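You operate a simulated robot arm through the tools that you are given. There is no shell and no other tool.

The job below is to be done with a simulated two-armed robot. You get a single attempt, and the scene is never put back.

TASK
Crush the loose cube in the guarded press at the card's rate.
Fine: centre it on the platen's yellow square with the press switch off; switch on only once the platen is in and the door shut; one run; switch off when the amber lamp is dark. Where these are worked on the way, their far stop is far enough and under half their travel is too little: press switch.

The check looks at the end state, three seconds after you hand in, the way a careful person would. Anything else that was tipped, shoved, dropped, spilled or broken makes it a failure.

THE ROBOT
Two 7-joint arms with two-finger parallel grippers on one trunk that stands fixed in place. Base frame: the origin is at the foot of the trunk, x ahead of it, y to its left, z up. Lengths are in mm, angles in rad, forces in N, time in s.
The left shoulder is at [71, 156, 1280], the right one opposite. Each reaches about 1231 mm from its shoulder. Payload 3.91 kg a hand.
Tool frame (each hand has its own): the origin (TCP) lies between the finger pads and is the grasp point; the fingertips stand 30 mm ahead of it; z points along the fingers, y is the line along which they close. The gripper opens to 110 mm. The fingers are 20 mm wide and 10 mm thick; the gripper's body (48 by 112 mm) begins 55 mm behind the TCP.
Orientation is told as [roll, pitch, yaw] about the base's x, y, z axes, in that order, counted from this pose: with the fingers straight down and closing along the base's y, the tool's x points along the base's -x, its y along +y and its z along -z.

THE INTERFACE
- The arms move only by the tool step_arm. It takes "left_moves", "right_moves" or both (then of equal length, played together; a hand with none holds still); each is a list of rows, each an object (a shift or turn left out is 0, a gripper value left out holds the last) with "claw": the finger opening in mm, from 0 to 110; "travel": the shift along the tool's x, y, z in mm, a list of three; "delta_rot": the turn, a rotation vector about the tool's x, y, z in rad, a list of three. In form: [{"claw": claw, "travel": [x, y, z], "delta_rot": [rx, ry, rz]}, ...]. A call has 1 to 20 rows; each row is the pose to reach, as a shift and turn from the pose commanded when the call began, along the tool's axes at that moment. A row lasts 0.2 s, in which the tool goes at most 50 mm and 0.15 rad; a call with a longer step from one row to the next is refused whole, and so is a gripper value outside its range. A pose out of reach is approached as far as the arm can. The call stops where the force on the tool passes 40 N (or 10 N more than at its start, if that is more) or the arm is blocked; 0.2 s more then pass. The fingers move at their own pace (about 108 mm/s each) and stop on an object; they squeeze with about 29 N. The grip force told is the motor's: it shows also when the fingers shut on nothing. Time passes only in rows, and 0.2 s behind the last, so rows that repeat a pose let the fingers close. It gives the time, the measured TCP pose, the force on the tool (base axes), the opening and the grip force at its end, in the units of the frame above (readings bear some noise), with the torque about the TCP (base axes, N m) and any sound that the robot's microphone picked up, and new pictures: "views" is both (left out), scene, wrist or none (wrist: the cameras of the hands that moved).
- Cameras (640 x 400 px; columns grow to the right, rows downward): "scene" is now at [115, 60.9, 1506.4]; the picture's right is [0.68, -0.73, -0.00], its down [-0.41, -0.39, -0.82] and it looks along [0.60, 0.56, -0.57] (base axes); focal length 329 px, centre (320, 200). "left" rides on the left gripper at [72, -17, -103] in its tool frame; the picture's right is [0.23, 0.97, 0.00], its down [-0.76, 0.18, -0.62] and it looks along [-0.61, 0.14, 0.78] (tool axes); focal length 222 px, centre (320, 200). "right" rides on the right gripper at [72, 17, -103] in its tool frame; the picture's right is [-0.23, 0.97, 0.00], its down [-0.76, -0.18, -0.62] and it looks along [-0.61, -0.14, 0.78] (tool axes); focal length 222 px, centre (320, 200). There is no depth. A picture from a camera that has moved, and an enlarged one, comes with that camera's place and axes in the base frame and with its lens.
- raise_lower(by): slides the trunk up (or, below 0, down) by that many mm; the arms and the scene camera ride with it, the base frame stays. It gives what a move gives, with no picture.
- pan_tilt(pan, tilt): turns the head with the scene camera to pan (to the left, within 1.501 rad either way) and tilt (down, from -0.506 to 1.204), counted from straight ahead of the robot. It gives what a move gives, and a new picture of the scene camera.
- zoom(camera, box): a new picture of the part [left, top, right, bottom] of that camera's present view, enlarged. It takes no simulated time.
- job_done(): hands the job in; it is judged then, once.

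Places have to be worked out from the pictures, the camera data and where the tool is seen. Open the grippers and draw the arms clear of the work before you hand the job in, unless the task says otherwise.

The tools are called after ">>>" by a JSON object that holds its "op" and its "data". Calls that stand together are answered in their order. step_arm: Moves the arms, as the interface text tells. Its arguments: {"type":"object","properties":{"left_moves":{"type":"array"},"right_moves":{"type":"array"},"views":{"type":"string","enum":["both","scene","wrist","none"]}},"required":[]} The other tools are called the same way: raise_lower (by) moves the trunk up or down; pan_tilt (pan, tilt) turns the head that bears the scene camera; zoom (camera, box) takes an enlarged picture of a part of a camera's view; job_done () hands the job in.

At the start:

```text
t: 0.0
left_eef_pos: [478.9, 666.7, 1246.8]
left_orientation: [-0.001, -0.001, 0.002]
left_contact_force: [0.1, 0.2, -0.4]
left_torque: [0.02, 0.05, -0.01]
left_opening: 109.8
left_finger_force: 0.1
right_eef_pos: [721.1, 89.7, 1169.5]
right_orientation: [0.0, 0.0, 0.003]
right_contact_force: [-0.2, -0.1, -0.5]
right_torque: [0.0, 0.01, 0.03]
right_opening: 109.8
right_finger_force: 0.0
trunk travel left (down, up): [-725.0, 215.0]
head pan, tilt (commanded): [0.75, 0.602]
```

scene: 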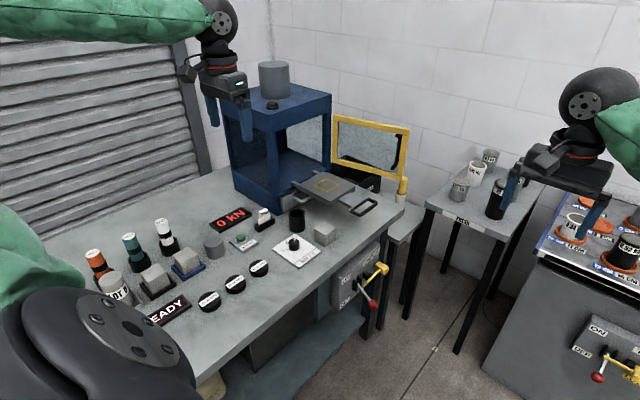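
right: 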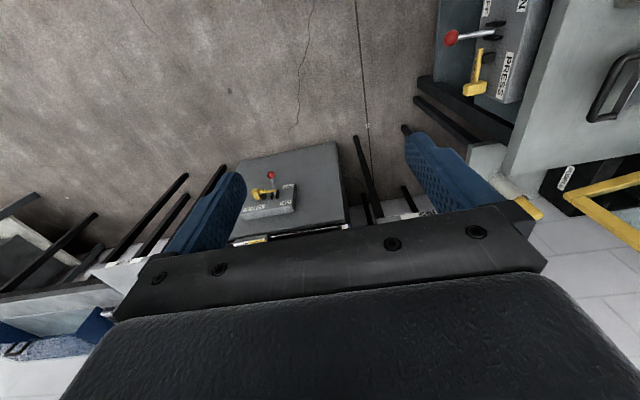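
left: 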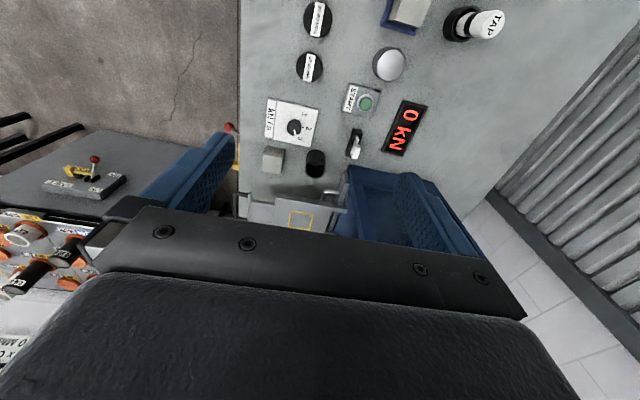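

The scene shows a bench with a guarded press, a pulled-out platen with yellow square, a dial, a start button, switches, and a loose cube near the dial. I zoom in on several parts to read labels and the card.

>>> {"op": "zoom", "data": {"camera": "scene", "box": [200, 160, 420, 300]}}

>>> {"op": "zoom", "data": {"camera": "scene", "box": [70, 200, 290, 340]}}

>>> {"op": "zoom", "data": {"camera": "left", "box": [230, 0, 530, 230]}}

>>> {"op": "zoom", "data": {"camera": "scene", "box": [300, 220, 440, 320]}}

>>> {"op": "zoom", "data": {"camera": "scene", "box": [220, 50, 430, 200]}}

```text
2.86 times, centred on (310, 230) of scene
camera zoom: at [115.0, 60.9, 1506.4], right [0.68, -0.73, 0.0], down [-0.41, -0.39, -0.82], along [0.6, 0.56, -0.57], focal length 940 px, centre (349, 114)
```

zoom: 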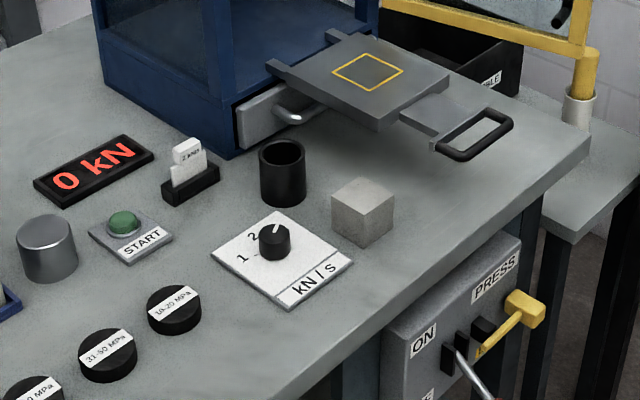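

```text
2.86 times, centred on (180, 270) of scene
camera zoom: at [115.0, 60.9, 1506.4], right [0.68, -0.73, 0.0], down [-0.41, -0.39, -0.82], along [0.6, 0.56, -0.57], focal length 940 px, centre (720, 0)
```

zoom: 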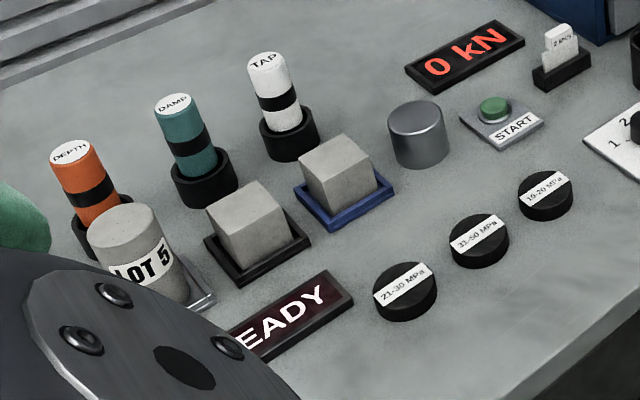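

```text
1.74 times, centred on (380, 115) of left
camera zoom: at [408.8, 651.0, 1349.8], right [-0.23, 0.97, 0.0], down [0.76, 0.18, 0.62], along [0.61, 0.14, -0.78], focal length 386 px, centre (216, 348)
```

zoom: 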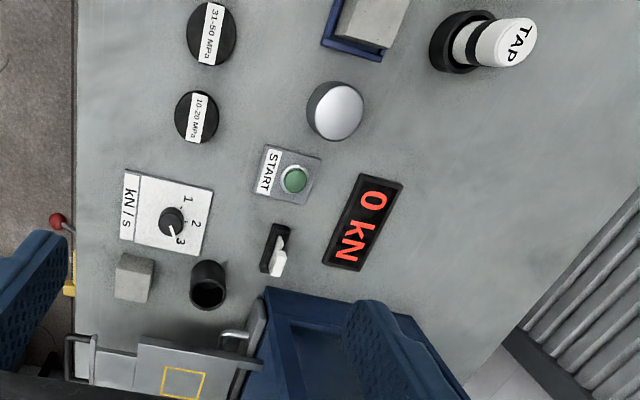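

```text
4.00 times, centred on (370, 270) of scene
camera zoom: at [115.0, 60.9, 1506.4], right [0.68, -0.73, 0.0], down [-0.41, -0.39, -0.82], along [0.6, 0.56, -0.57], focal length 1317 px, centre (120, -80)
```

zoom: 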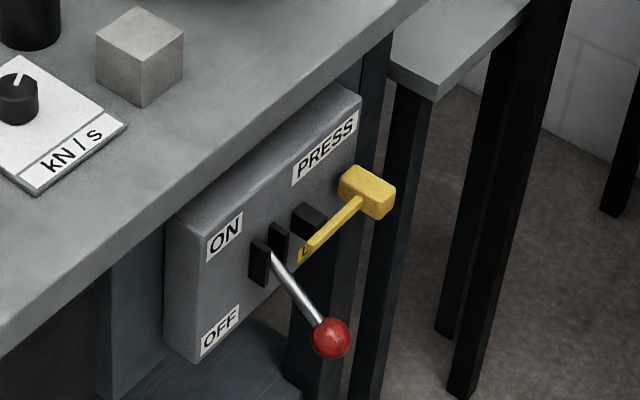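

```text
2.67 times, centred on (325, 125) of scene
camera zoom: at [115.0, 60.9, 1506.4], right [0.68, -0.73, 0.0], down [-0.41, -0.39, -0.82], along [0.6, 0.56, -0.57], focal length 878 px, centre (307, 400)
```

zoom: 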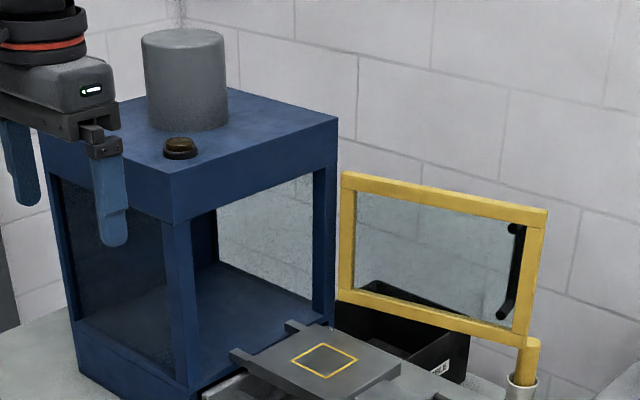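

I need to read the rate card, the dial and the switch panel more closely.

>>> {"op": "zoom", "data": {"camera": "scene", "box": [245, 195, 285, 235]}}

>>> {"op": "zoom", "data": {"camera": "scene", "box": [265, 225, 335, 275]}}

>>> {"op": "zoom", "data": {"camera": "scene", "box": [330, 240, 400, 310]}}

>>> {"op": "zoom", "data": {"camera": "left", "box": [330, 110, 390, 170]}}

>>> {"op": "zoom", "data": {"camera": "right", "box": [400, 0, 640, 150]}}

>>> {"op": "pan_tilt", "data": {"pan": 0.75, "tilt": 0.8}}

```text
10.00 times, centred on (265, 215) of scene
camera zoom: at [115.0, 60.9, 1506.4], right [0.68, -0.73, 0.0], down [-0.41, -0.39, -0.82], along [0.6, 0.56, -0.57], focal length 3292 px, centre (870, 50)
```

zoom: 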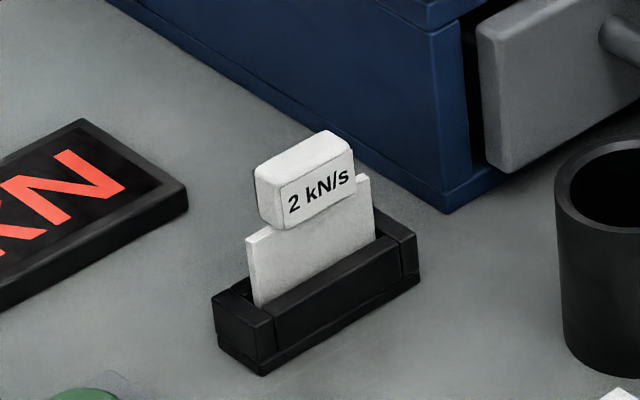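

```text
8.00 times, centred on (300, 250) of scene
camera zoom: at [115.0, 60.9, 1506.4], right [0.68, -0.73, 0.0], down [-0.41, -0.39, -0.82], along [0.6, 0.56, -0.57], focal length 2633 px, centre (480, -200)
```

zoom: 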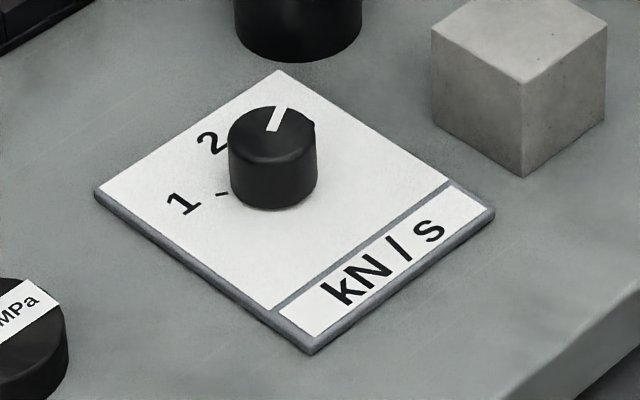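

```text
5.71 times, centred on (365, 275) of scene
camera zoom: at [115.0, 60.9, 1506.4], right [0.68, -0.73, 0.0], down [-0.41, -0.39, -0.82], along [0.6, 0.56, -0.57], focal length 1881 px, centre (63, -229)
```

zoom: 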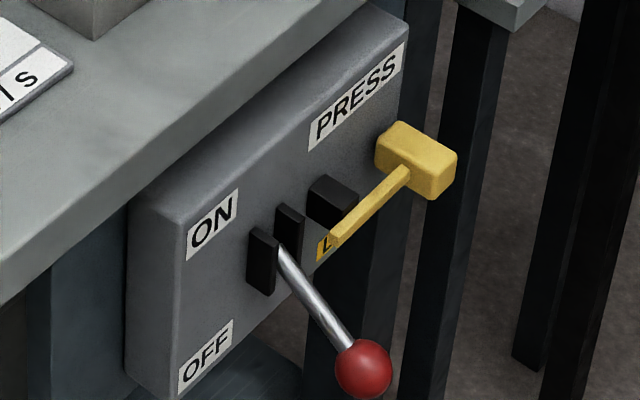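

```text
6.67 times, centred on (360, 140) of left
camera zoom: at [408.8, 651.0, 1349.8], right [-0.23, 0.97, 0.0], down [0.76, 0.18, 0.62], along [0.61, 0.14, -0.78], focal length 1481 px, centre (53, 600)
```

zoom: 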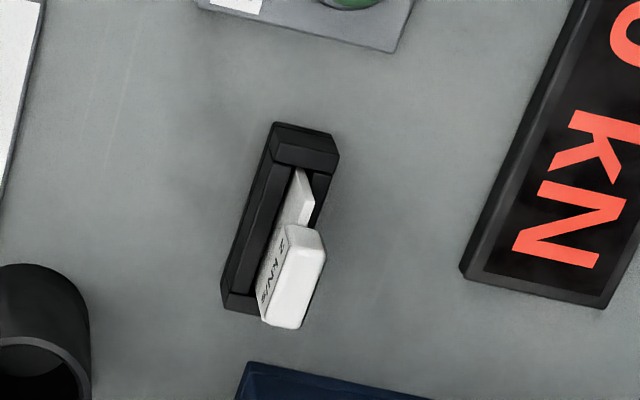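

```text
2.67 times, centred on (520, 75) of right
camera zoom: at [649.1, 106.3, 1274.2], right [0.23, 0.97, 0.0], down [0.76, -0.18, 0.62], along [0.61, -0.14, -0.78], focal length 592 px, centre (-213, 533)
```

zoom: 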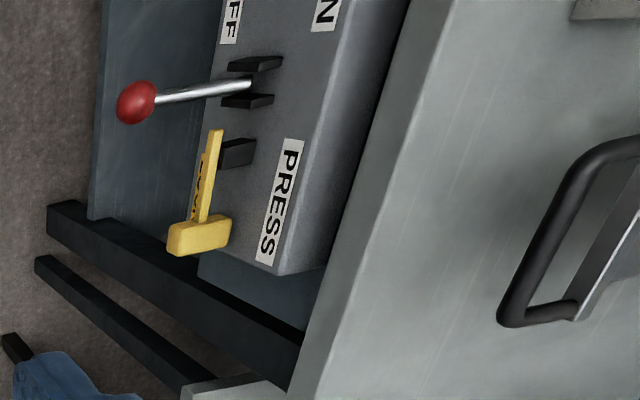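

```text
t: 0.7
left_eef_pos: [481.2, 669.2, 1246.3]
left_orientation: [0.0, 0.001, 0.001]
left_contact_force: [-0.5, 0.4, -0.4]
left_torque: [-0.02, 0.04, 0.01]
left_opening: 110.2
left_finger_force: 0.0
right_eef_pos: [721.5, 90.6, 1169.7]
right_orientation: [-0.001, 0.001, 0.001]
right_contact_force: [-1.1, 0.7, 0.0]
right_torque: [0.05, -0.01, -0.01]
right_opening: 110.0
right_finger_force: 0.1
trunk travel left (down, up): [-725.0, 215.0]
head pan, tilt (commanded): [0.75, 0.799]
camera scene: at [109.4, 55.8, 1489.7], right [0.68, -0.73, 0.0], down [-0.52, -0.49, -0.7], along [0.51, 0.48, -0.72], focal length 329 px, centre (320, 200)
```

scene: 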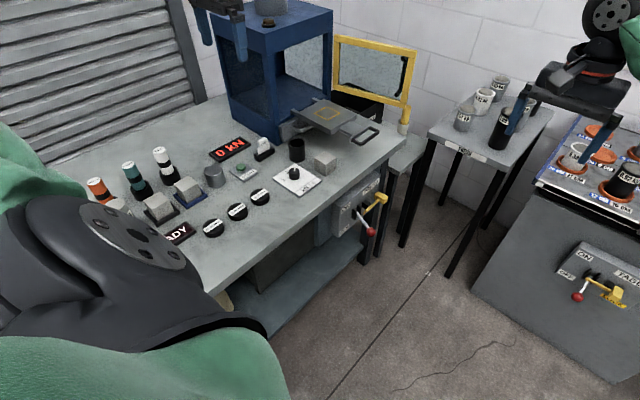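

The bench runs along the base x axis with its front facing -y. I zoom the left camera on the cube, dial and platen to triangulate, and the present scene view on the switch panel.

>>> {"op": "zoom", "data": {"camera": "left", "box": [250, 80, 350, 190]}}

>>> {"op": "zoom", "data": {"camera": "scene", "box": [320, 175, 400, 245]}}

>>> {"op": "zoom", "data": {"camera": "scene", "box": [260, 80, 420, 200]}}

>>> {"op": "zoom", "data": {"camera": "left", "box": [230, 150, 430, 240]}}

>>> {"op": "zoom", "data": {"camera": "scene", "box": [200, 130, 340, 220]}}

```text
3.64 times, centred on (300, 135) of left
camera zoom: at [408.8, 651.0, 1349.7], right [-0.23, 0.97, 0.0], down [0.76, 0.18, 0.62], along [0.61, 0.14, -0.78], focal length 808 px, centre (393, 436)
```

zoom: 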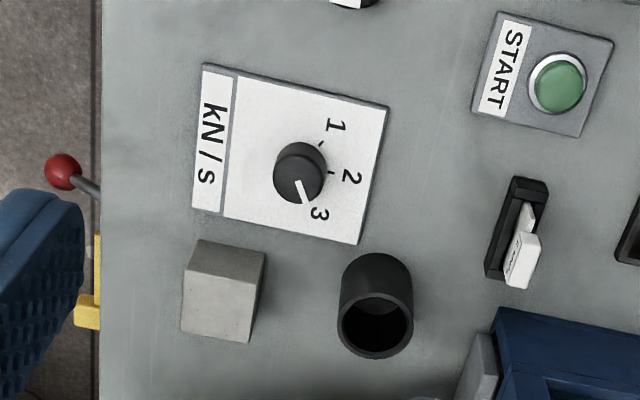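

```text
5.71 times, centred on (360, 210) of scene
camera zoom: at [109.4, 55.8, 1489.7], right [0.68, -0.73, 0.0], down [-0.52, -0.49, -0.7], along [0.51, 0.48, -0.72], focal length 1881 px, centre (91, 143)
```

zoom: 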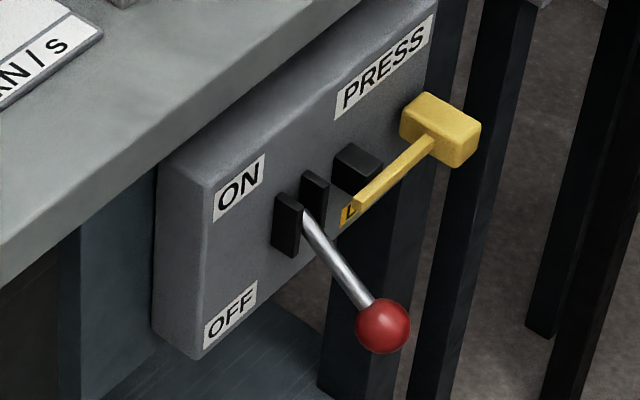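

```text
3.33 times, centred on (340, 140) of scene
camera zoom: at [109.4, 55.8, 1489.7], right [0.68, -0.73, 0.0], down [-0.52, -0.49, -0.7], along [0.51, 0.48, -0.72], focal length 1097 px, centre (253, 400)
```

zoom: 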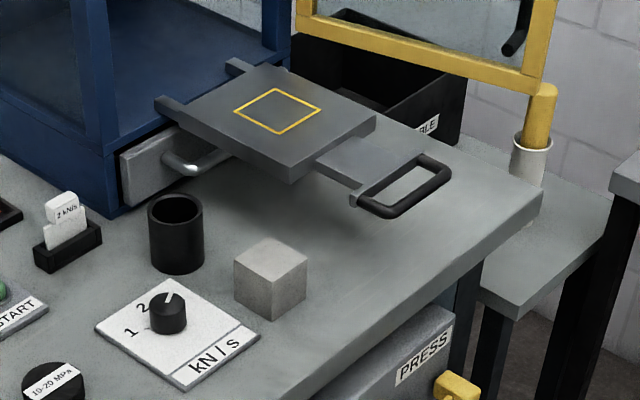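

```text
3.20 times, centred on (330, 195) of left
camera zoom: at [408.8, 651.0, 1349.7], right [-0.23, 0.97, 0.0], down [0.76, 0.18, 0.62], along [0.61, 0.14, -0.78], focal length 711 px, centre (288, 216)
```

zoom: 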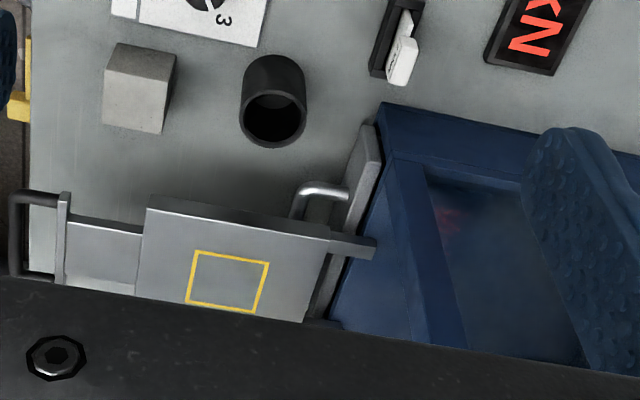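

```text
4.44 times, centred on (270, 175) of scene
camera zoom: at [109.4, 55.8, 1489.7], right [0.68, -0.73, 0.0], down [-0.52, -0.49, -0.7], along [0.51, 0.48, -0.72], focal length 1463 px, centre (542, 311)
```

zoom: 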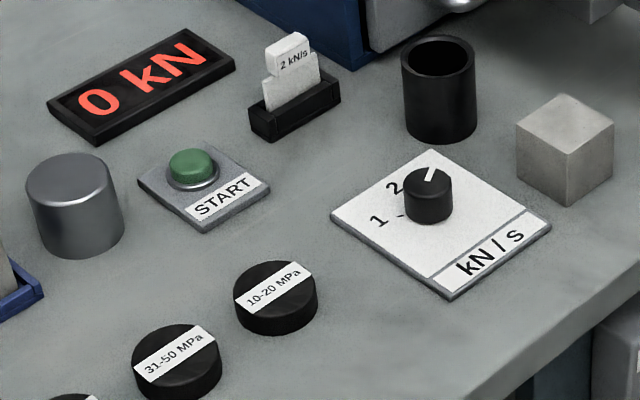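

The platen's yellow square comes out near (829, 696, 912), the red switch knob near (755, 417, 594) and the dial near (614, 635, 827). I look closer at the door, the yellow post and the second panel.

>>> {"op": "zoom", "data": {"camera": "scene", "box": [325, 30, 425, 145]}}

>>> {"op": "zoom", "data": {"camera": "scene", "box": [540, 230, 640, 320]}}

>>> {"op": "zoom", "data": {"camera": "scene", "box": [355, 185, 395, 225]}}

>>> {"op": "zoom", "data": {"camera": "right", "box": [500, 130, 640, 260]}}

>>> {"op": "zoom", "data": {"camera": "right", "box": [440, 0, 540, 110]}}

>>> {"op": "pan_tilt", "data": {"pan": 0.75, "tilt": 0.4}}

```text
3.48 times, centred on (375, 88) of scene
camera zoom: at [109.4, 55.8, 1489.7], right [0.68, -0.73, 0.0], down [-0.52, -0.49, -0.7], along [0.51, 0.48, -0.72], focal length 1145 px, centre (129, 591)
```

zoom: 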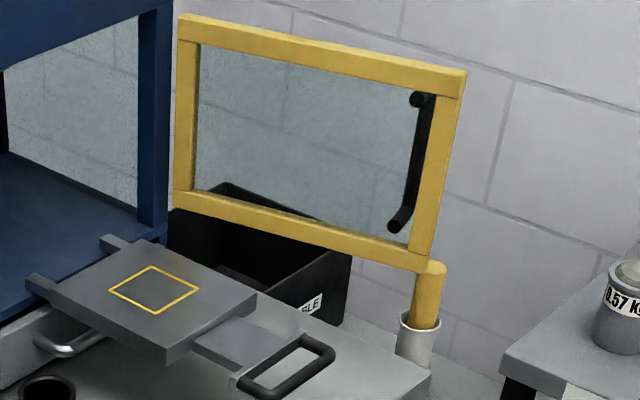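

```text
4.44 times, centred on (590, 275) of scene
camera zoom: at [109.4, 55.8, 1489.7], right [0.68, -0.73, 0.0], down [-0.52, -0.49, -0.7], along [0.51, 0.48, -0.72], focal length 1463 px, centre (-880, -133)
```

zoom: 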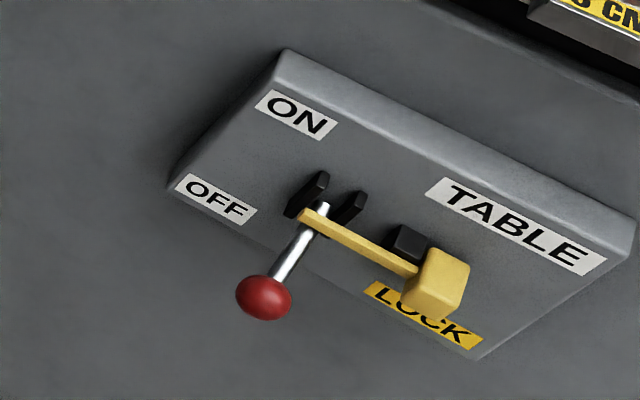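

```text
10.00 times, centred on (375, 205) of scene
camera zoom: at [109.4, 55.8, 1489.7], right [0.68, -0.73, 0.0], down [-0.52, -0.49, -0.7], along [0.51, 0.48, -0.72], focal length 3292 px, centre (-230, 150)
```

zoom: 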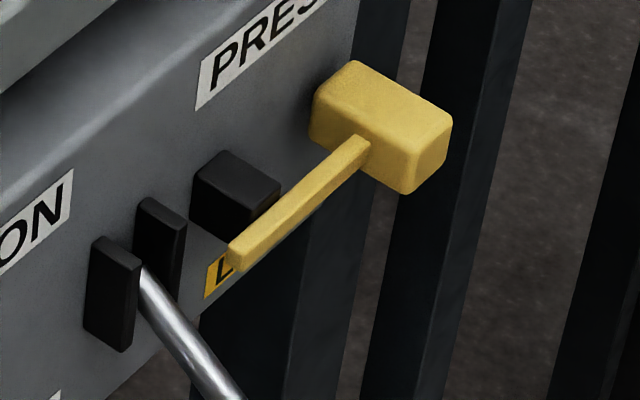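

```text
3.08 times, centred on (570, 195) of right
camera zoom: at [649.0, 106.4, 1274.2], right [0.23, 0.97, 0.0], down [0.76, -0.18, 0.62], along [0.61, -0.14, -0.78], focal length 684 px, centre (-449, 215)
```

zoom: 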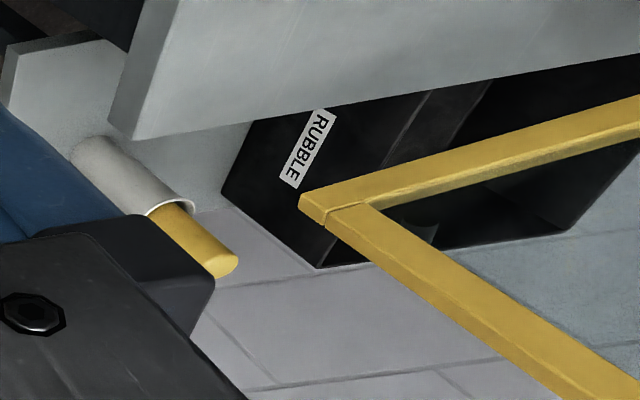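

```text
3.64 times, centred on (490, 55) of right
camera zoom: at [649.0, 106.4, 1274.2], right [0.23, 0.97, 0.0], down [0.76, -0.18, 0.62], along [0.61, -0.14, -0.78], focal length 808 px, centre (-298, 727)
```

zoom: 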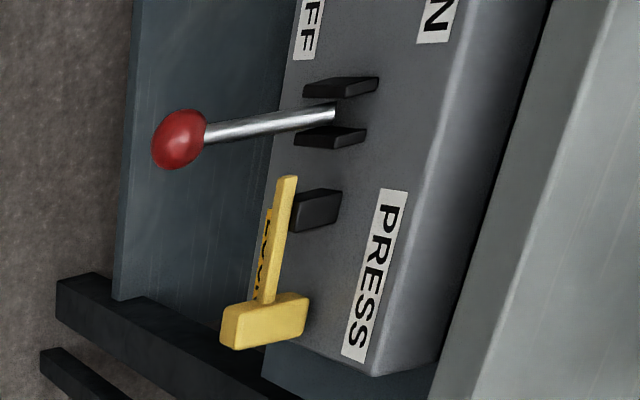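

```text
t: 1.6
left_eef_pos: [481.6, 667.3, 1245.4]
left_orientation: [0.0, 0.001, 0.0]
left_contact_force: [0.0, 0.9, 0.7]
left_torque: [-0.04, 0.0, 0.02]
left_opening: 110.0
left_finger_force: 0.0
right_eef_pos: [720.6, 90.7, 1170.2]
right_orientation: [0.0, 0.0, 0.003]
right_contact_force: [0.6, -0.5, -0.3]
right_torque: [0.01, 0.01, -0.01]
right_opening: 110.1
right_finger_force: 0.0
trunk travel left (down, up): [-725.0, 215.0]
head pan, tilt (commanded): [0.75, 0.4]
camera scene: at [118.1, 63.9, 1524.7], right [0.68, -0.73, 0.0], down [-0.29, -0.27, -0.92], along [0.67, 0.63, -0.39], focal length 329 px, centre (320, 200)
```

scene: 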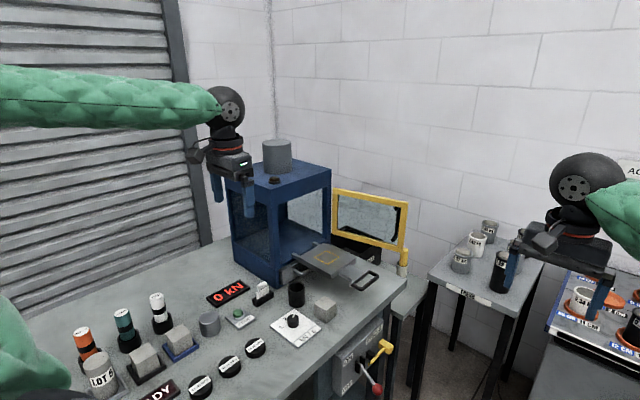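

The press lock bolt is slid clear of its lever (unlike the TABLE panel's), so that switch is free; dial points at 3 and the card says 2 kN/s. I lower the left hand for a closer look at the dial and cube.

>>> {"op": "step_arm", "data": {"left_moves": [{"travel": [-10, -17, 42]}, {"travel": [-20, -34, 84]}, {"travel": [-30, -51, 126]}, {"travel": [-39, -67, 166]}], "views": "both"}}

```text
t: 2.6
left_eef_pos: [520.1, 603.5, 1074.6]
left_orientation: [-0.001, 0.001, 0.001]
left_contact_force: [0.3, 0.5, 0.4]
left_torque: [-0.04, -0.01, 0.01]
left_opening: 110.0
left_finger_force: 0.0
right_eef_pos: [721.6, 90.5, 1168.9]
right_orientation: [0.0, 0.002, 0.002]
right_contact_force: [0.2, 0.2, -0.6]
right_torque: [-0.02, -0.01, -0.04]
right_opening: 109.8
right_finger_force: 0.1
trunk travel left (down, up): [-725.0, 215.0]
head pan, tilt (commanded): [0.75, 0.4]
camera scene: at [119.5, 65.1, 1524.6], right [0.68, -0.73, 0.0], down [-0.29, -0.27, -0.92], along [0.67, 0.63, -0.39], focal length 329 px, centre (320, 200)
camera left: at [449.0, 587.1, 1178.6], right [-0.23, 0.97, 0.0], down [0.76, 0.18, 0.62], along [0.61, 0.14, -0.78], focal length 222 px, centre (320, 200)
```

scene: 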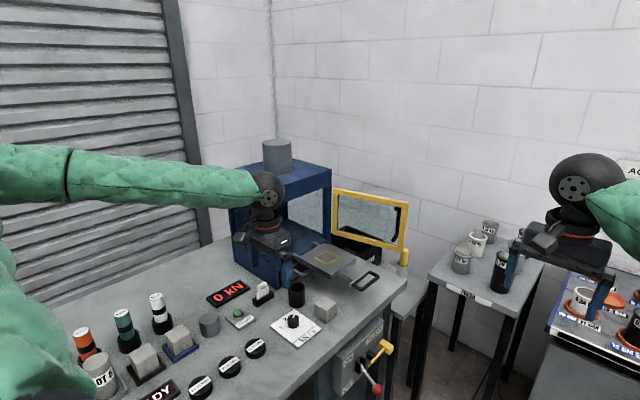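
left: 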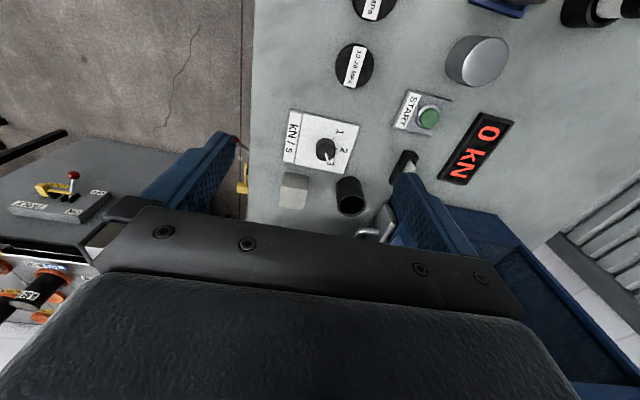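

The move went as commanded; I zoom in on the left view to locate the dial, pointer and cube precisely.

>>> {"op": "zoom", "data": {"camera": "left", "box": [265, 95, 375, 220]}}

>>> {"op": "zoom", "data": {"camera": "scene", "box": [260, 280, 350, 350]}}

>>> {"op": "zoom", "data": {"camera": "left", "box": [370, 70, 530, 200]}}

```text
3.20 times, centred on (320, 158) of left
camera zoom: at [449.0, 587.1, 1178.6], right [-0.23, 0.97, 0.0], down [0.76, 0.18, 0.62], along [0.61, 0.14, -0.78], focal length 711 px, centre (320, 336)
```

zoom: 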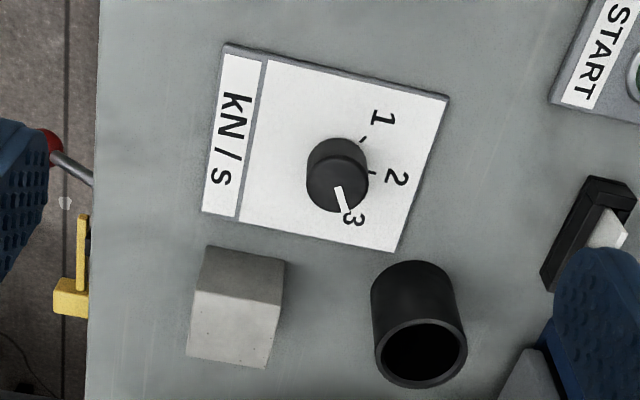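

```text
5.71 times, centred on (305, 315) of scene
camera zoom: at [119.5, 65.1, 1524.6], right [0.68, -0.73, 0.0], down [-0.29, -0.27, -0.92], along [0.67, 0.63, -0.39], focal length 1881 px, centre (406, -457)
```

zoom: 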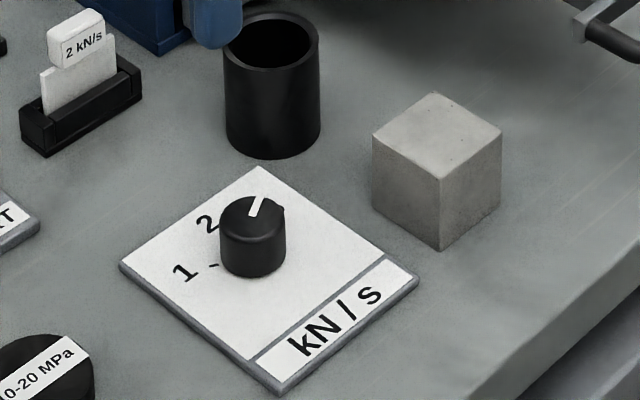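

```text
3.08 times, centred on (450, 135) of left
camera zoom: at [449.0, 587.1, 1178.6], right [-0.23, 0.97, 0.0], down [0.76, 0.18, 0.62], along [0.61, 0.14, -0.78], focal length 684 px, centre (-80, 400)
```

zoom: 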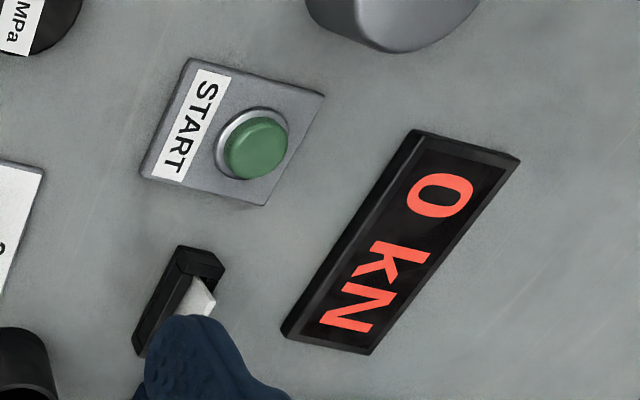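

Triangulation gives: dial centre (618, 636) with knob top near z 829 and numbers 60° apart, cube top centre (716, 597, 846) with 50 mm sides, START button (526, 786). I bring the left hand above the dial.

>>> {"op": "step_arm", "data": {"left_moves": [{"claw": 70, "travel": [-24, 8, 43]}, {"travel": [-48, 16, 86]}, {"travel": [-72, 24, 129]}, {"travel": [-98, 33, 170]}, {"travel": [-98, 33, 170]}], "views": "both"}}

```text
t: 3.8
left_eef_pos: [615.1, 632.1, 907.2]
left_orientation: [0.002, 0.0, 0.0]
left_contact_force: [-0.1, -0.5, 0.4]
left_torque: [0.02, -0.04, -0.01]
left_opening: 70.1
left_finger_force: 0.1
right_eef_pos: [720.0, 90.1, 1171.0]
right_orientation: [0.0, -0.003, 0.001]
right_contact_force: [0.2, 0.6, 0.5]
right_torque: [0.02, 0.0, 0.0]
right_opening: 109.9
right_finger_force: 0.1
trunk travel left (down, up): [-725.0, 215.0]
head pan, tilt (commanded): [0.75, 0.4]
camera scene: at [116.5, 62.8, 1525.0], right [0.68, -0.73, 0.0], down [-0.28, -0.27, -0.92], along [0.67, 0.63, -0.39], focal length 329 px, centre (320, 200)
camera left: at [543.6, 615.2, 1011.2], right [-0.23, 0.97, 0.0], down [0.76, 0.18, 0.62], along [0.61, 0.14, -0.78], focal length 222 px, centre (320, 200)
```

scene: 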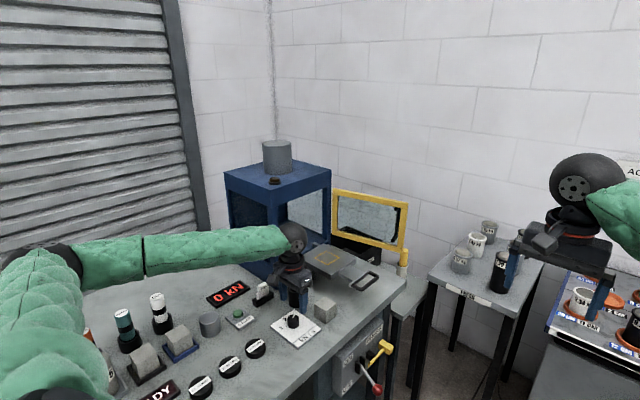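
left: 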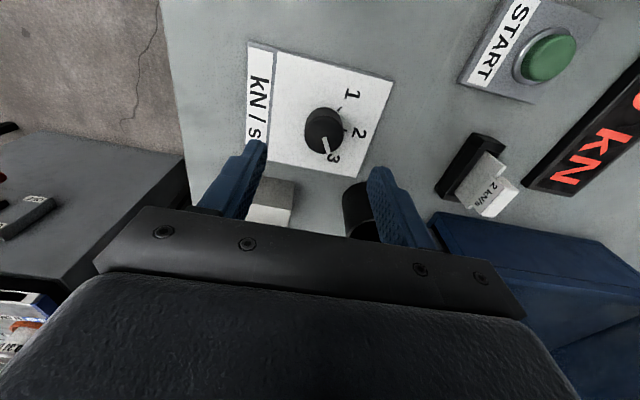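

The knob sits just ahead of the hand at about (619, 635, 829) as computed. I descend with the fingers straddling the knob, stopping the tips a few mm over the dial plate.

>>> {"op": "step_arm", "data": {"left_moves": [{"claw": 70, "travel": [-3.5, 3.5, 35]}, {"travel": [-3.5, 3.5, 55]}, {"travel": [-3.5, 3.5, 68]}, {"travel": [-3.5, 3.5, 68]}], "views": "both"}}

```text
t: 4.8
left_eef_pos: [619.9, 638.9, 840.4]
left_orientation: [-0.001, 0.0, 0.0]
left_contact_force: [0.2, -0.1, -0.7]
left_torque: [-0.02, 0.01, -0.02]
left_opening: 70.0
left_finger_force: 0.0
right_eef_pos: [721.9, 89.7, 1170.9]
right_orientation: [0.0, -0.001, 0.001]
right_contact_force: [-0.2, 0.6, -0.6]
right_torque: [-0.03, 0.0, 0.0]
right_opening: 110.1
right_finger_force: 0.1
trunk travel left (down, up): [-725.0, 215.0]
head pan, tilt (commanded): [0.75, 0.4]
camera scene: at [117.9, 63.8, 1524.8], right [0.68, -0.73, 0.0], down [-0.28, -0.27, -0.92], along [0.67, 0.63, -0.39], focal length 329 px, centre (320, 200)
camera left: at [549.2, 620.7, 942.7], right [-0.23, 0.97, 0.0], down [0.76, 0.18, 0.62], along [0.61, 0.14, -0.78], focal length 222 px, centre (320, 200)
```

scene: 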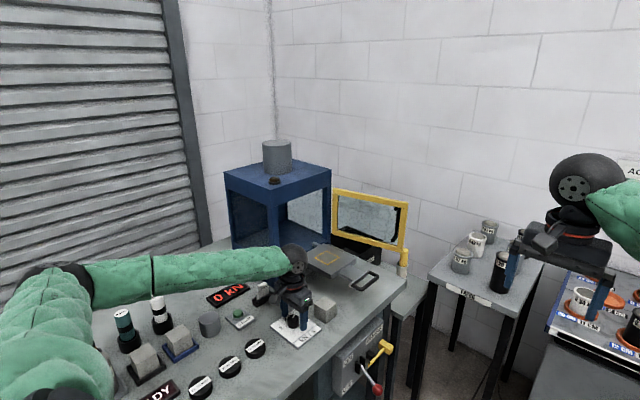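
left: 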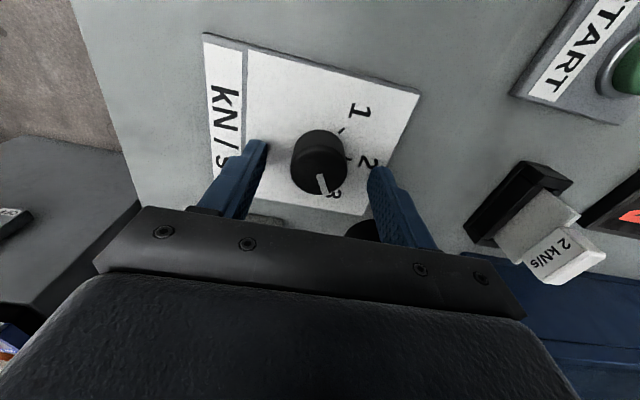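

The fingertips straddle the knob, which is about 3 mm toward -y and -x of the TCP. I nudge over, lower 2 mm and close on the knob.

>>> {"op": "step_arm", "data": {"left_moves": [{"claw": 70, "travel": [2.5, -2.5, 1.5]}, {"claw": 30, "travel": [2.5, -2.5, 1.5]}, {"claw": 20, "travel": [2.5, -2.5, 1.5]}, {"claw": 20, "travel": [2.5, -2.5, 1.5]}], "views": "wrist"}}

```text
t: 5.8
left_eef_pos: [618.3, 635.2, 838.8]
left_orientation: [-0.001, 0.0, 0.0]
left_contact_force: [0.6, 3.7, -1.5]
left_torque: [0.22, -0.26, -0.02]
left_opening: 33.8
left_finger_force: 45.0
right_eef_pos: [720.6, 90.7, 1169.3]
right_orientation: [0.0, -0.001, 0.002]
right_contact_force: [-0.1, -0.3, 0.8]
right_torque: [0.0, -0.03, 0.0]
right_opening: 110.1
right_finger_force: 0.1
trunk travel left (down, up): [-725.0, 215.0]
head pan, tilt (commanded): [0.75, 0.4]
camera left: at [547.4, 618.6, 942.4], right [-0.23, 0.97, 0.0], down [0.76, 0.18, 0.62], along [0.61, 0.14, -0.78], focal length 222 px, centre (320, 200)
```

left: 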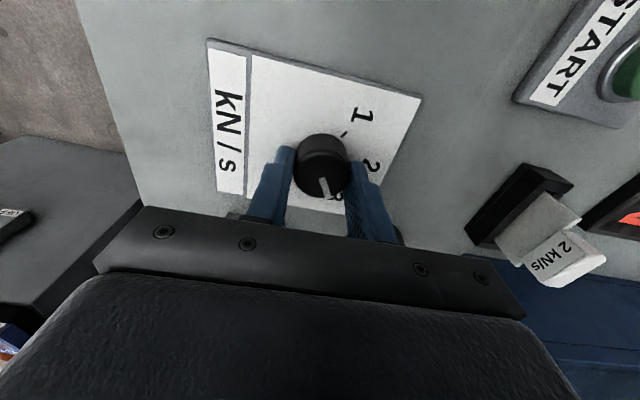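

The knob is gripped at 33.8 mm opening. I turn it +60° about base z (toward 2), i.e. -1.05 rad about the tool's z.

>>> {"op": "step_arm", "data": {"left_moves": [{"delta_rot": [0, 0, -0.14]}, {"delta_rot": [0, 0, -0.28]}, {"delta_rot": [0, 0, -0.42]}, {"delta_rot": [0, 0, -0.56]}, {"delta_rot": [0, 0, -0.7]}, {"delta_rot": [0, 0, -0.84]}, {"delta_rot": [0, 0, -0.96]}, {"delta_rot": [0, 0, -1.04]}, {"delta_rot": [0, 0, -1.04]}], "views": "both"}}

```text
t: 7.4
left_eef_pos: [617.2, 638.2, 839.2]
left_orientation: [0.012, -0.002, 0.919]
left_contact_force: [-26.1, 29.8, -6.7]
left_torque: [0.42, -0.84, -0.15]
left_opening: 34.0
left_finger_force: 44.7
right_eef_pos: [720.8, 87.5, 1171.4]
right_orientation: [-0.003, -0.002, -0.002]
right_contact_force: [-1.0, 0.1, 0.1]
right_torque: [0.02, 0.01, -0.01]
right_opening: 110.0
right_finger_force: 0.1
trunk travel left (down, up): [-725.0, 215.0]
head pan, tilt (commanded): [0.75, 0.4]
stopped in row 7 (left hand): the force on the tool passed its limit at 43 N (the readings are from after the stop); the commanded pose is now the measured one
camera scene: at [116.4, 66.0, 1524.7], right [0.68, -0.73, 0.0], down [-0.28, -0.27, -0.92], along [0.67, 0.63, -0.39], focal length 329 px, centre (320, 200)
camera left: at [588.8, 569.9, 942.0], right [-0.91, 0.41, 0.01], down [0.32, 0.71, 0.63], along [0.25, 0.57, -0.78], focal length 222 px, centre (320, 200)
```

scene: 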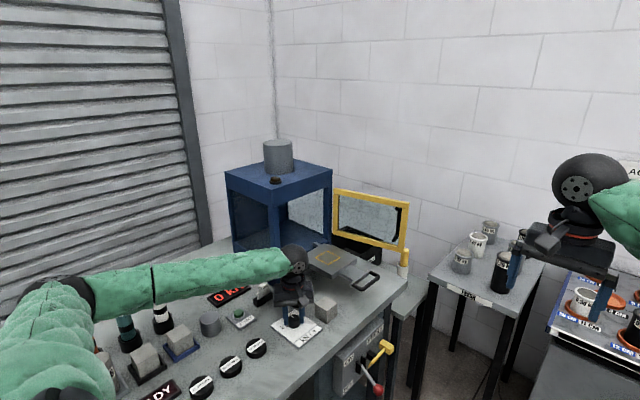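
left: 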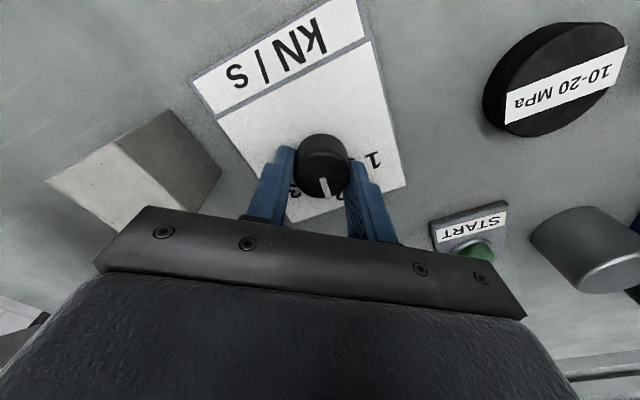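

The turn reached 0.92 rad before side forces from a slightly off-centre grip built up. I open the fingers to release the strain and check the pointer.

>>> {"op": "step_arm", "data": {"left_moves": [{"claw": 60}, {"claw": 60}, {"claw": 60}], "views": "wrist"}}

>>> {"op": "zoom", "data": {"camera": "left", "box": [190, 60, 430, 230]}}

>>> {"op": "zoom", "data": {"camera": "scene", "box": [260, 280, 350, 350]}}

```text
t: 8.2
left_eef_pos: [619.7, 634.5, 840.9]
left_orientation: [0.005, -0.001, 0.92]
left_contact_force: [0.0, 0.1, 1.1]
left_torque: [0.04, 0.02, -0.02]
left_opening: 59.8
left_finger_force: 0.2
right_eef_pos: [721.3, 86.9, 1170.1]
right_orientation: [0.001, 0.0, -0.002]
right_contact_force: [-0.2, -0.1, 0.0]
right_torque: [0.04, 0.02, 0.03]
right_opening: 109.8
right_finger_force: 0.0
trunk travel left (down, up): [-725.0, 215.0]
head pan, tilt (commanded): [0.75, 0.4]
camera left: at [590.7, 566.0, 943.9], right [-0.91, 0.41, 0.01], down [0.32, 0.71, 0.62], along [0.25, 0.57, -0.78], focal length 222 px, centre (320, 200)
```

left: 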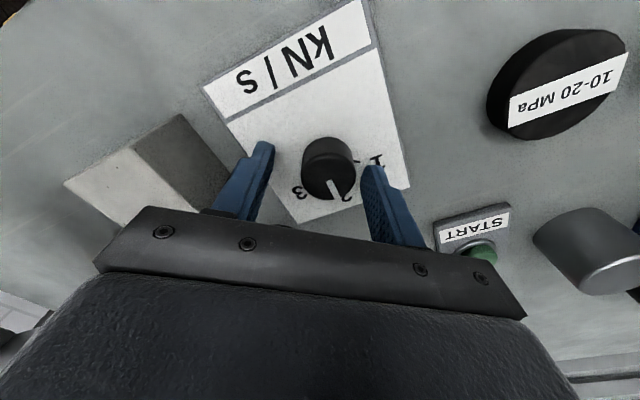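

```text
2.35 times, centred on (310, 145) of left
camera zoom: at [590.7, 566.0, 943.9], right [-0.91, 0.41, 0.01], down [0.32, 0.71, 0.62], along [0.25, 0.57, -0.78], focal length 523 px, centre (344, 329)
```

zoom: 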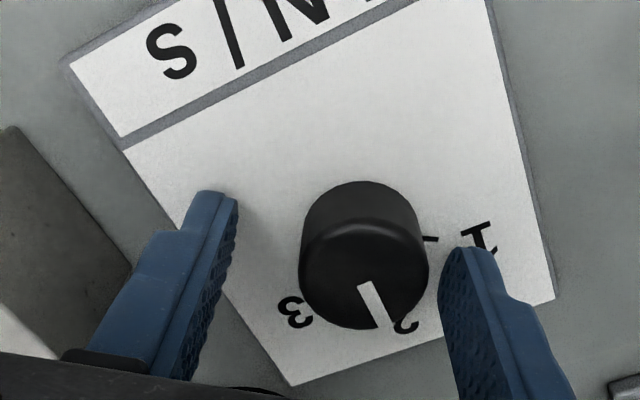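

```text
5.71 times, centred on (305, 315) of scene
camera zoom: at [118.9, 62.8, 1524.7], right [0.68, -0.73, 0.0], down [-0.29, -0.27, -0.92], along [0.67, 0.63, -0.39], focal length 1881 px, centre (406, -457)
```

zoom: 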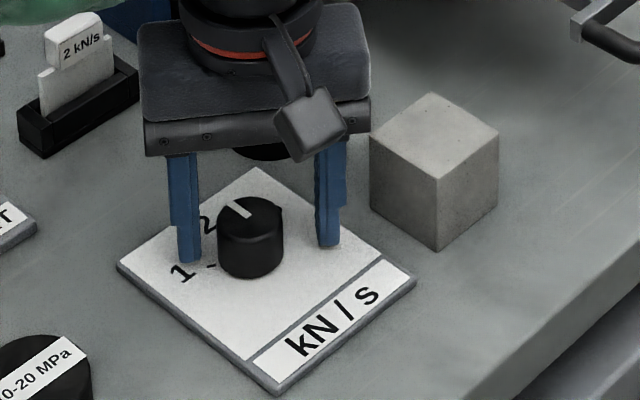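

The pointer now stands just short of 2 (roughly 84–87° versus 90°). I recentre on the knob (about 3 mm along tool y), regrip and turn a further 0.09 rad.

>>> {"op": "step_arm", "data": {"left_moves": [{"claw": 60, "travel": [1.5, 3.2, 0]}, {"claw": 20, "travel": [1.5, 3.2, 0]}, {"claw": 20, "travel": [1.5, 3.2, 0]}, {"claw": 20, "travel": [1.5, 3.2, 0]}, {"claw": 20, "travel": [1.5, 3.2, 0], "delta_rot": [0, 0, -0.05]}, {"claw": 20, "travel": [1.5, 3.2, 0], "delta_rot": [0, 0, -0.09]}, {"claw": 20, "travel": [1.5, 3.2, 0], "delta_rot": [0, 0, -0.09]}], "views": "wrist"}}

>>> {"op": "step_arm", "data": {"left_moves": [{"claw": 70}, {"claw": 70}, {"claw": 70, "travel": [0, 0, -45]}, {"claw": 70, "travel": [0, 0, -90]}], "views": "both"}}

```text
t: 9.8
left_eef_pos: [615.9, 636.6, 840.2]
left_orientation: [0.006, 0.001, 1.01]
left_contact_force: [-6.2, 2.6, -1.9]
left_torque: [-0.81, 0.29, -0.01]
left_opening: 33.6
left_finger_force: 45.5
right_eef_pos: [720.3, 88.7, 1170.3]
right_orientation: [0.001, -0.001, -0.001]
right_contact_force: [-0.5, 0.3, -0.3]
right_torque: [0.03, -0.03, -0.04]
right_opening: 110.1
right_finger_force: 0.0
trunk travel left (down, up): [-725.0, 215.0]
head pan, tilt (commanded): [0.75, 0.4]
camera left: at [592.5, 565.7, 943.5], right [-0.95, 0.33, 0.0], down [0.26, 0.74, 0.62], along [0.2, 0.59, -0.78], focal length 222 px, centre (320, 200)
```

left: 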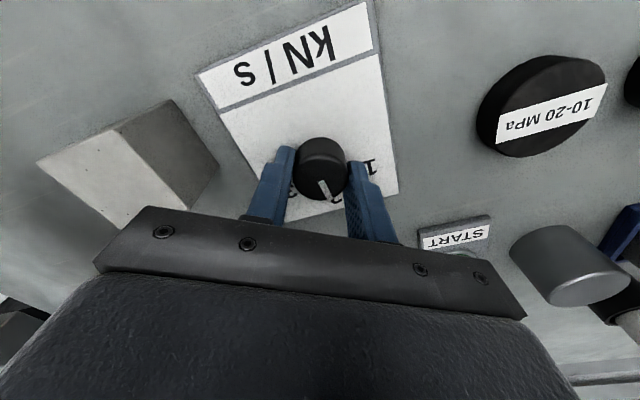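

```text
t: 10.8
left_eef_pos: [616.0, 631.5, 931.0]
left_orientation: [0.005, -0.004, 1.007]
left_contact_force: [-0.9, 0.8, -0.1]
left_torque: [-0.01, 0.0, 0.0]
left_opening: 70.1
left_finger_force: 0.0
right_eef_pos: [720.5, 87.2, 1170.3]
right_orientation: [0.001, -0.002, -0.001]
right_contact_force: [-0.6, 0.4, 1.0]
right_torque: [0.01, 0.0, 0.0]
right_opening: 110.0
right_finger_force: 0.1
trunk travel left (down, up): [-725.0, 215.0]
head pan, tilt (commanded): [0.75, 0.4]
camera scene: at [117.8, 63.4, 1524.7], right [0.68, -0.73, 0.0], down [-0.28, -0.27, -0.92], along [0.67, 0.63, -0.39], focal length 329 px, centre (320, 200)
camera left: at [593.6, 560.6, 1034.8], right [-0.95, 0.33, 0.0], down [0.26, 0.74, 0.62], along [0.2, 0.59, -0.78], focal length 222 px, centre (320, 200)
```

scene: 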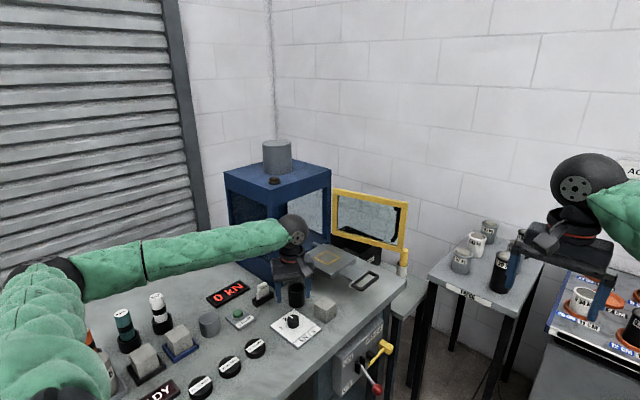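
left: 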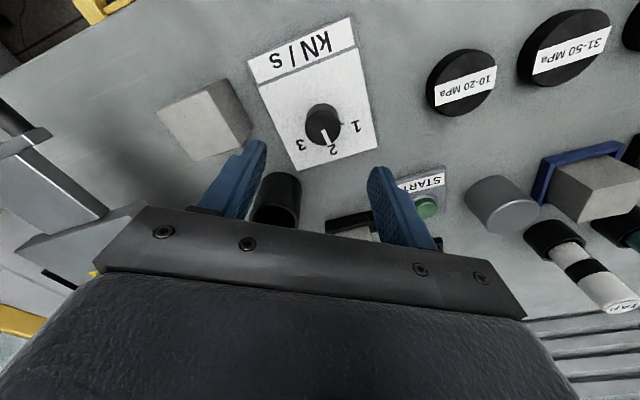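

The knob was turned and released; I check the pointer against the figure 2.

>>> {"op": "zoom", "data": {"camera": "left", "box": [270, 80, 390, 180]}}

>>> {"op": "zoom", "data": {"camera": "scene", "box": [265, 290, 335, 345]}}

>>> {"op": "zoom", "data": {"camera": "scene", "box": [270, 220, 400, 300]}}

```text
4.00 times, centred on (330, 130) of left
camera zoom: at [593.6, 560.6, 1034.8], right [-0.95, 0.33, 0.0], down [0.26, 0.74, 0.62], along [0.2, 0.59, -0.78], focal length 888 px, centre (280, 480)
```

zoom: 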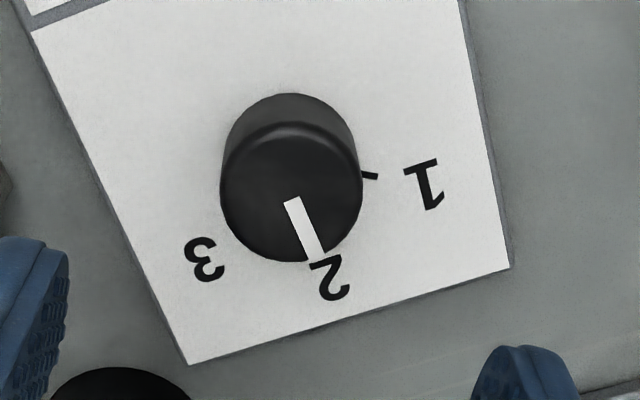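

```text
7.27 times, centred on (300, 318) of scene
camera zoom: at [117.8, 63.4, 1524.7], right [0.68, -0.73, 0.0], down [-0.28, -0.27, -0.92], along [0.67, 0.63, -0.39], focal length 2394 px, centre (466, -654)
```

zoom: 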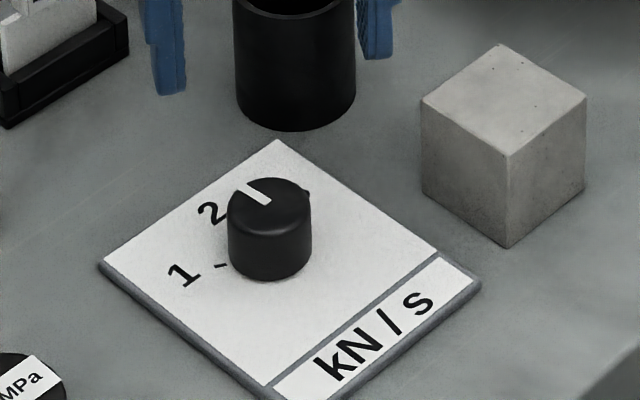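

```text
4.92 times, centred on (335, 260) of scene
camera zoom: at [117.8, 63.4, 1524.7], right [0.68, -0.73, 0.0], down [-0.28, -0.27, -0.92], along [0.67, 0.63, -0.39], focal length 1620 px, centre (246, -95)
```

zoom: 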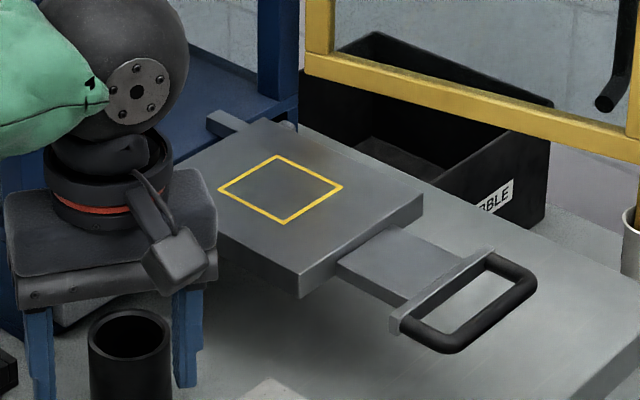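

The dial now points squarely at 2. Next I turn the hand back to yaw 0 while moving above the cube at about (716, 597).

>>> {"op": "step_arm", "data": {"left_moves": [{"claw": 100, "travel": [-3, -15, 0], "delta_rot": [0, 0, 0.144]}, {"travel": [-6, -30, 0], "delta_rot": [0, 0, 0.288]}, {"travel": [-9.5, -45, 0], "delta_rot": [0, 0, 0.432]}, {"travel": [-12.5, -60, 0], "delta_rot": [0, 0, 0.576]}, {"travel": [-16, -75, 0], "delta_rot": [0, 0, 0.72]}, {"travel": [-19, -90, 0], "delta_rot": [0, 0, 0.864]}, {"travel": [-22.2, -104.3, 0], "delta_rot": [0, 0, 1.007]}, {"travel": [-22.2, -104.3, 0], "delta_rot": [0, 0, 1.007]}], "views": "both"}}

```text
t: 12.6
left_eef_pos: [714.1, 597.8, 927.7]
left_orientation: [0.004, 0.005, 0.002]
left_contact_force: [0.4, 0.9, -0.1]
left_torque: [-0.02, 0.0, 0.03]
left_opening: 99.9
left_finger_force: 0.1
right_eef_pos: [720.9, 87.9, 1170.6]
right_orientation: [0.0, -0.001, -0.001]
right_contact_force: [0.4, -0.4, 0.2]
right_torque: [0.01, 0.0, 0.0]
right_opening: 110.5
right_finger_force: 0.0
trunk travel left (down, up): [-725.0, 215.0]
head pan, tilt (commanded): [0.75, 0.4]
camera scene: at [117.8, 64.1, 1524.8], right [0.68, -0.73, 0.0], down [-0.28, -0.27, -0.92], along [0.67, 0.63, -0.39], focal length 329 px, centre (320, 200)
camera left: at [644.1, 580.7, 1031.2], right [-0.23, 0.97, 0.0], down [0.76, 0.18, 0.62], along [0.6, 0.15, -0.78], focal length 222 px, centre (320, 200)
```

scene: 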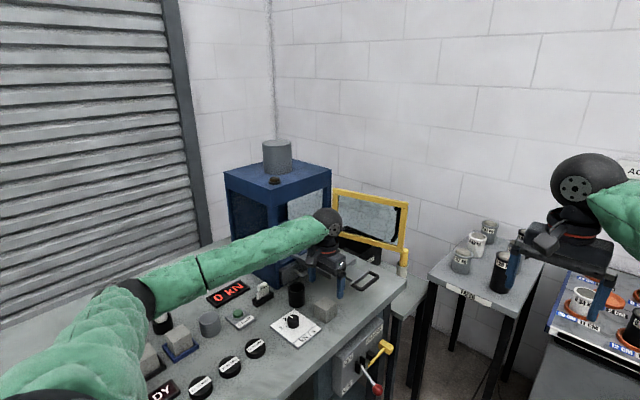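
left: 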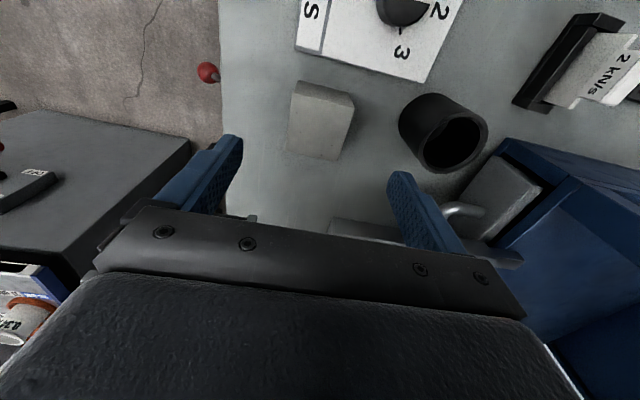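

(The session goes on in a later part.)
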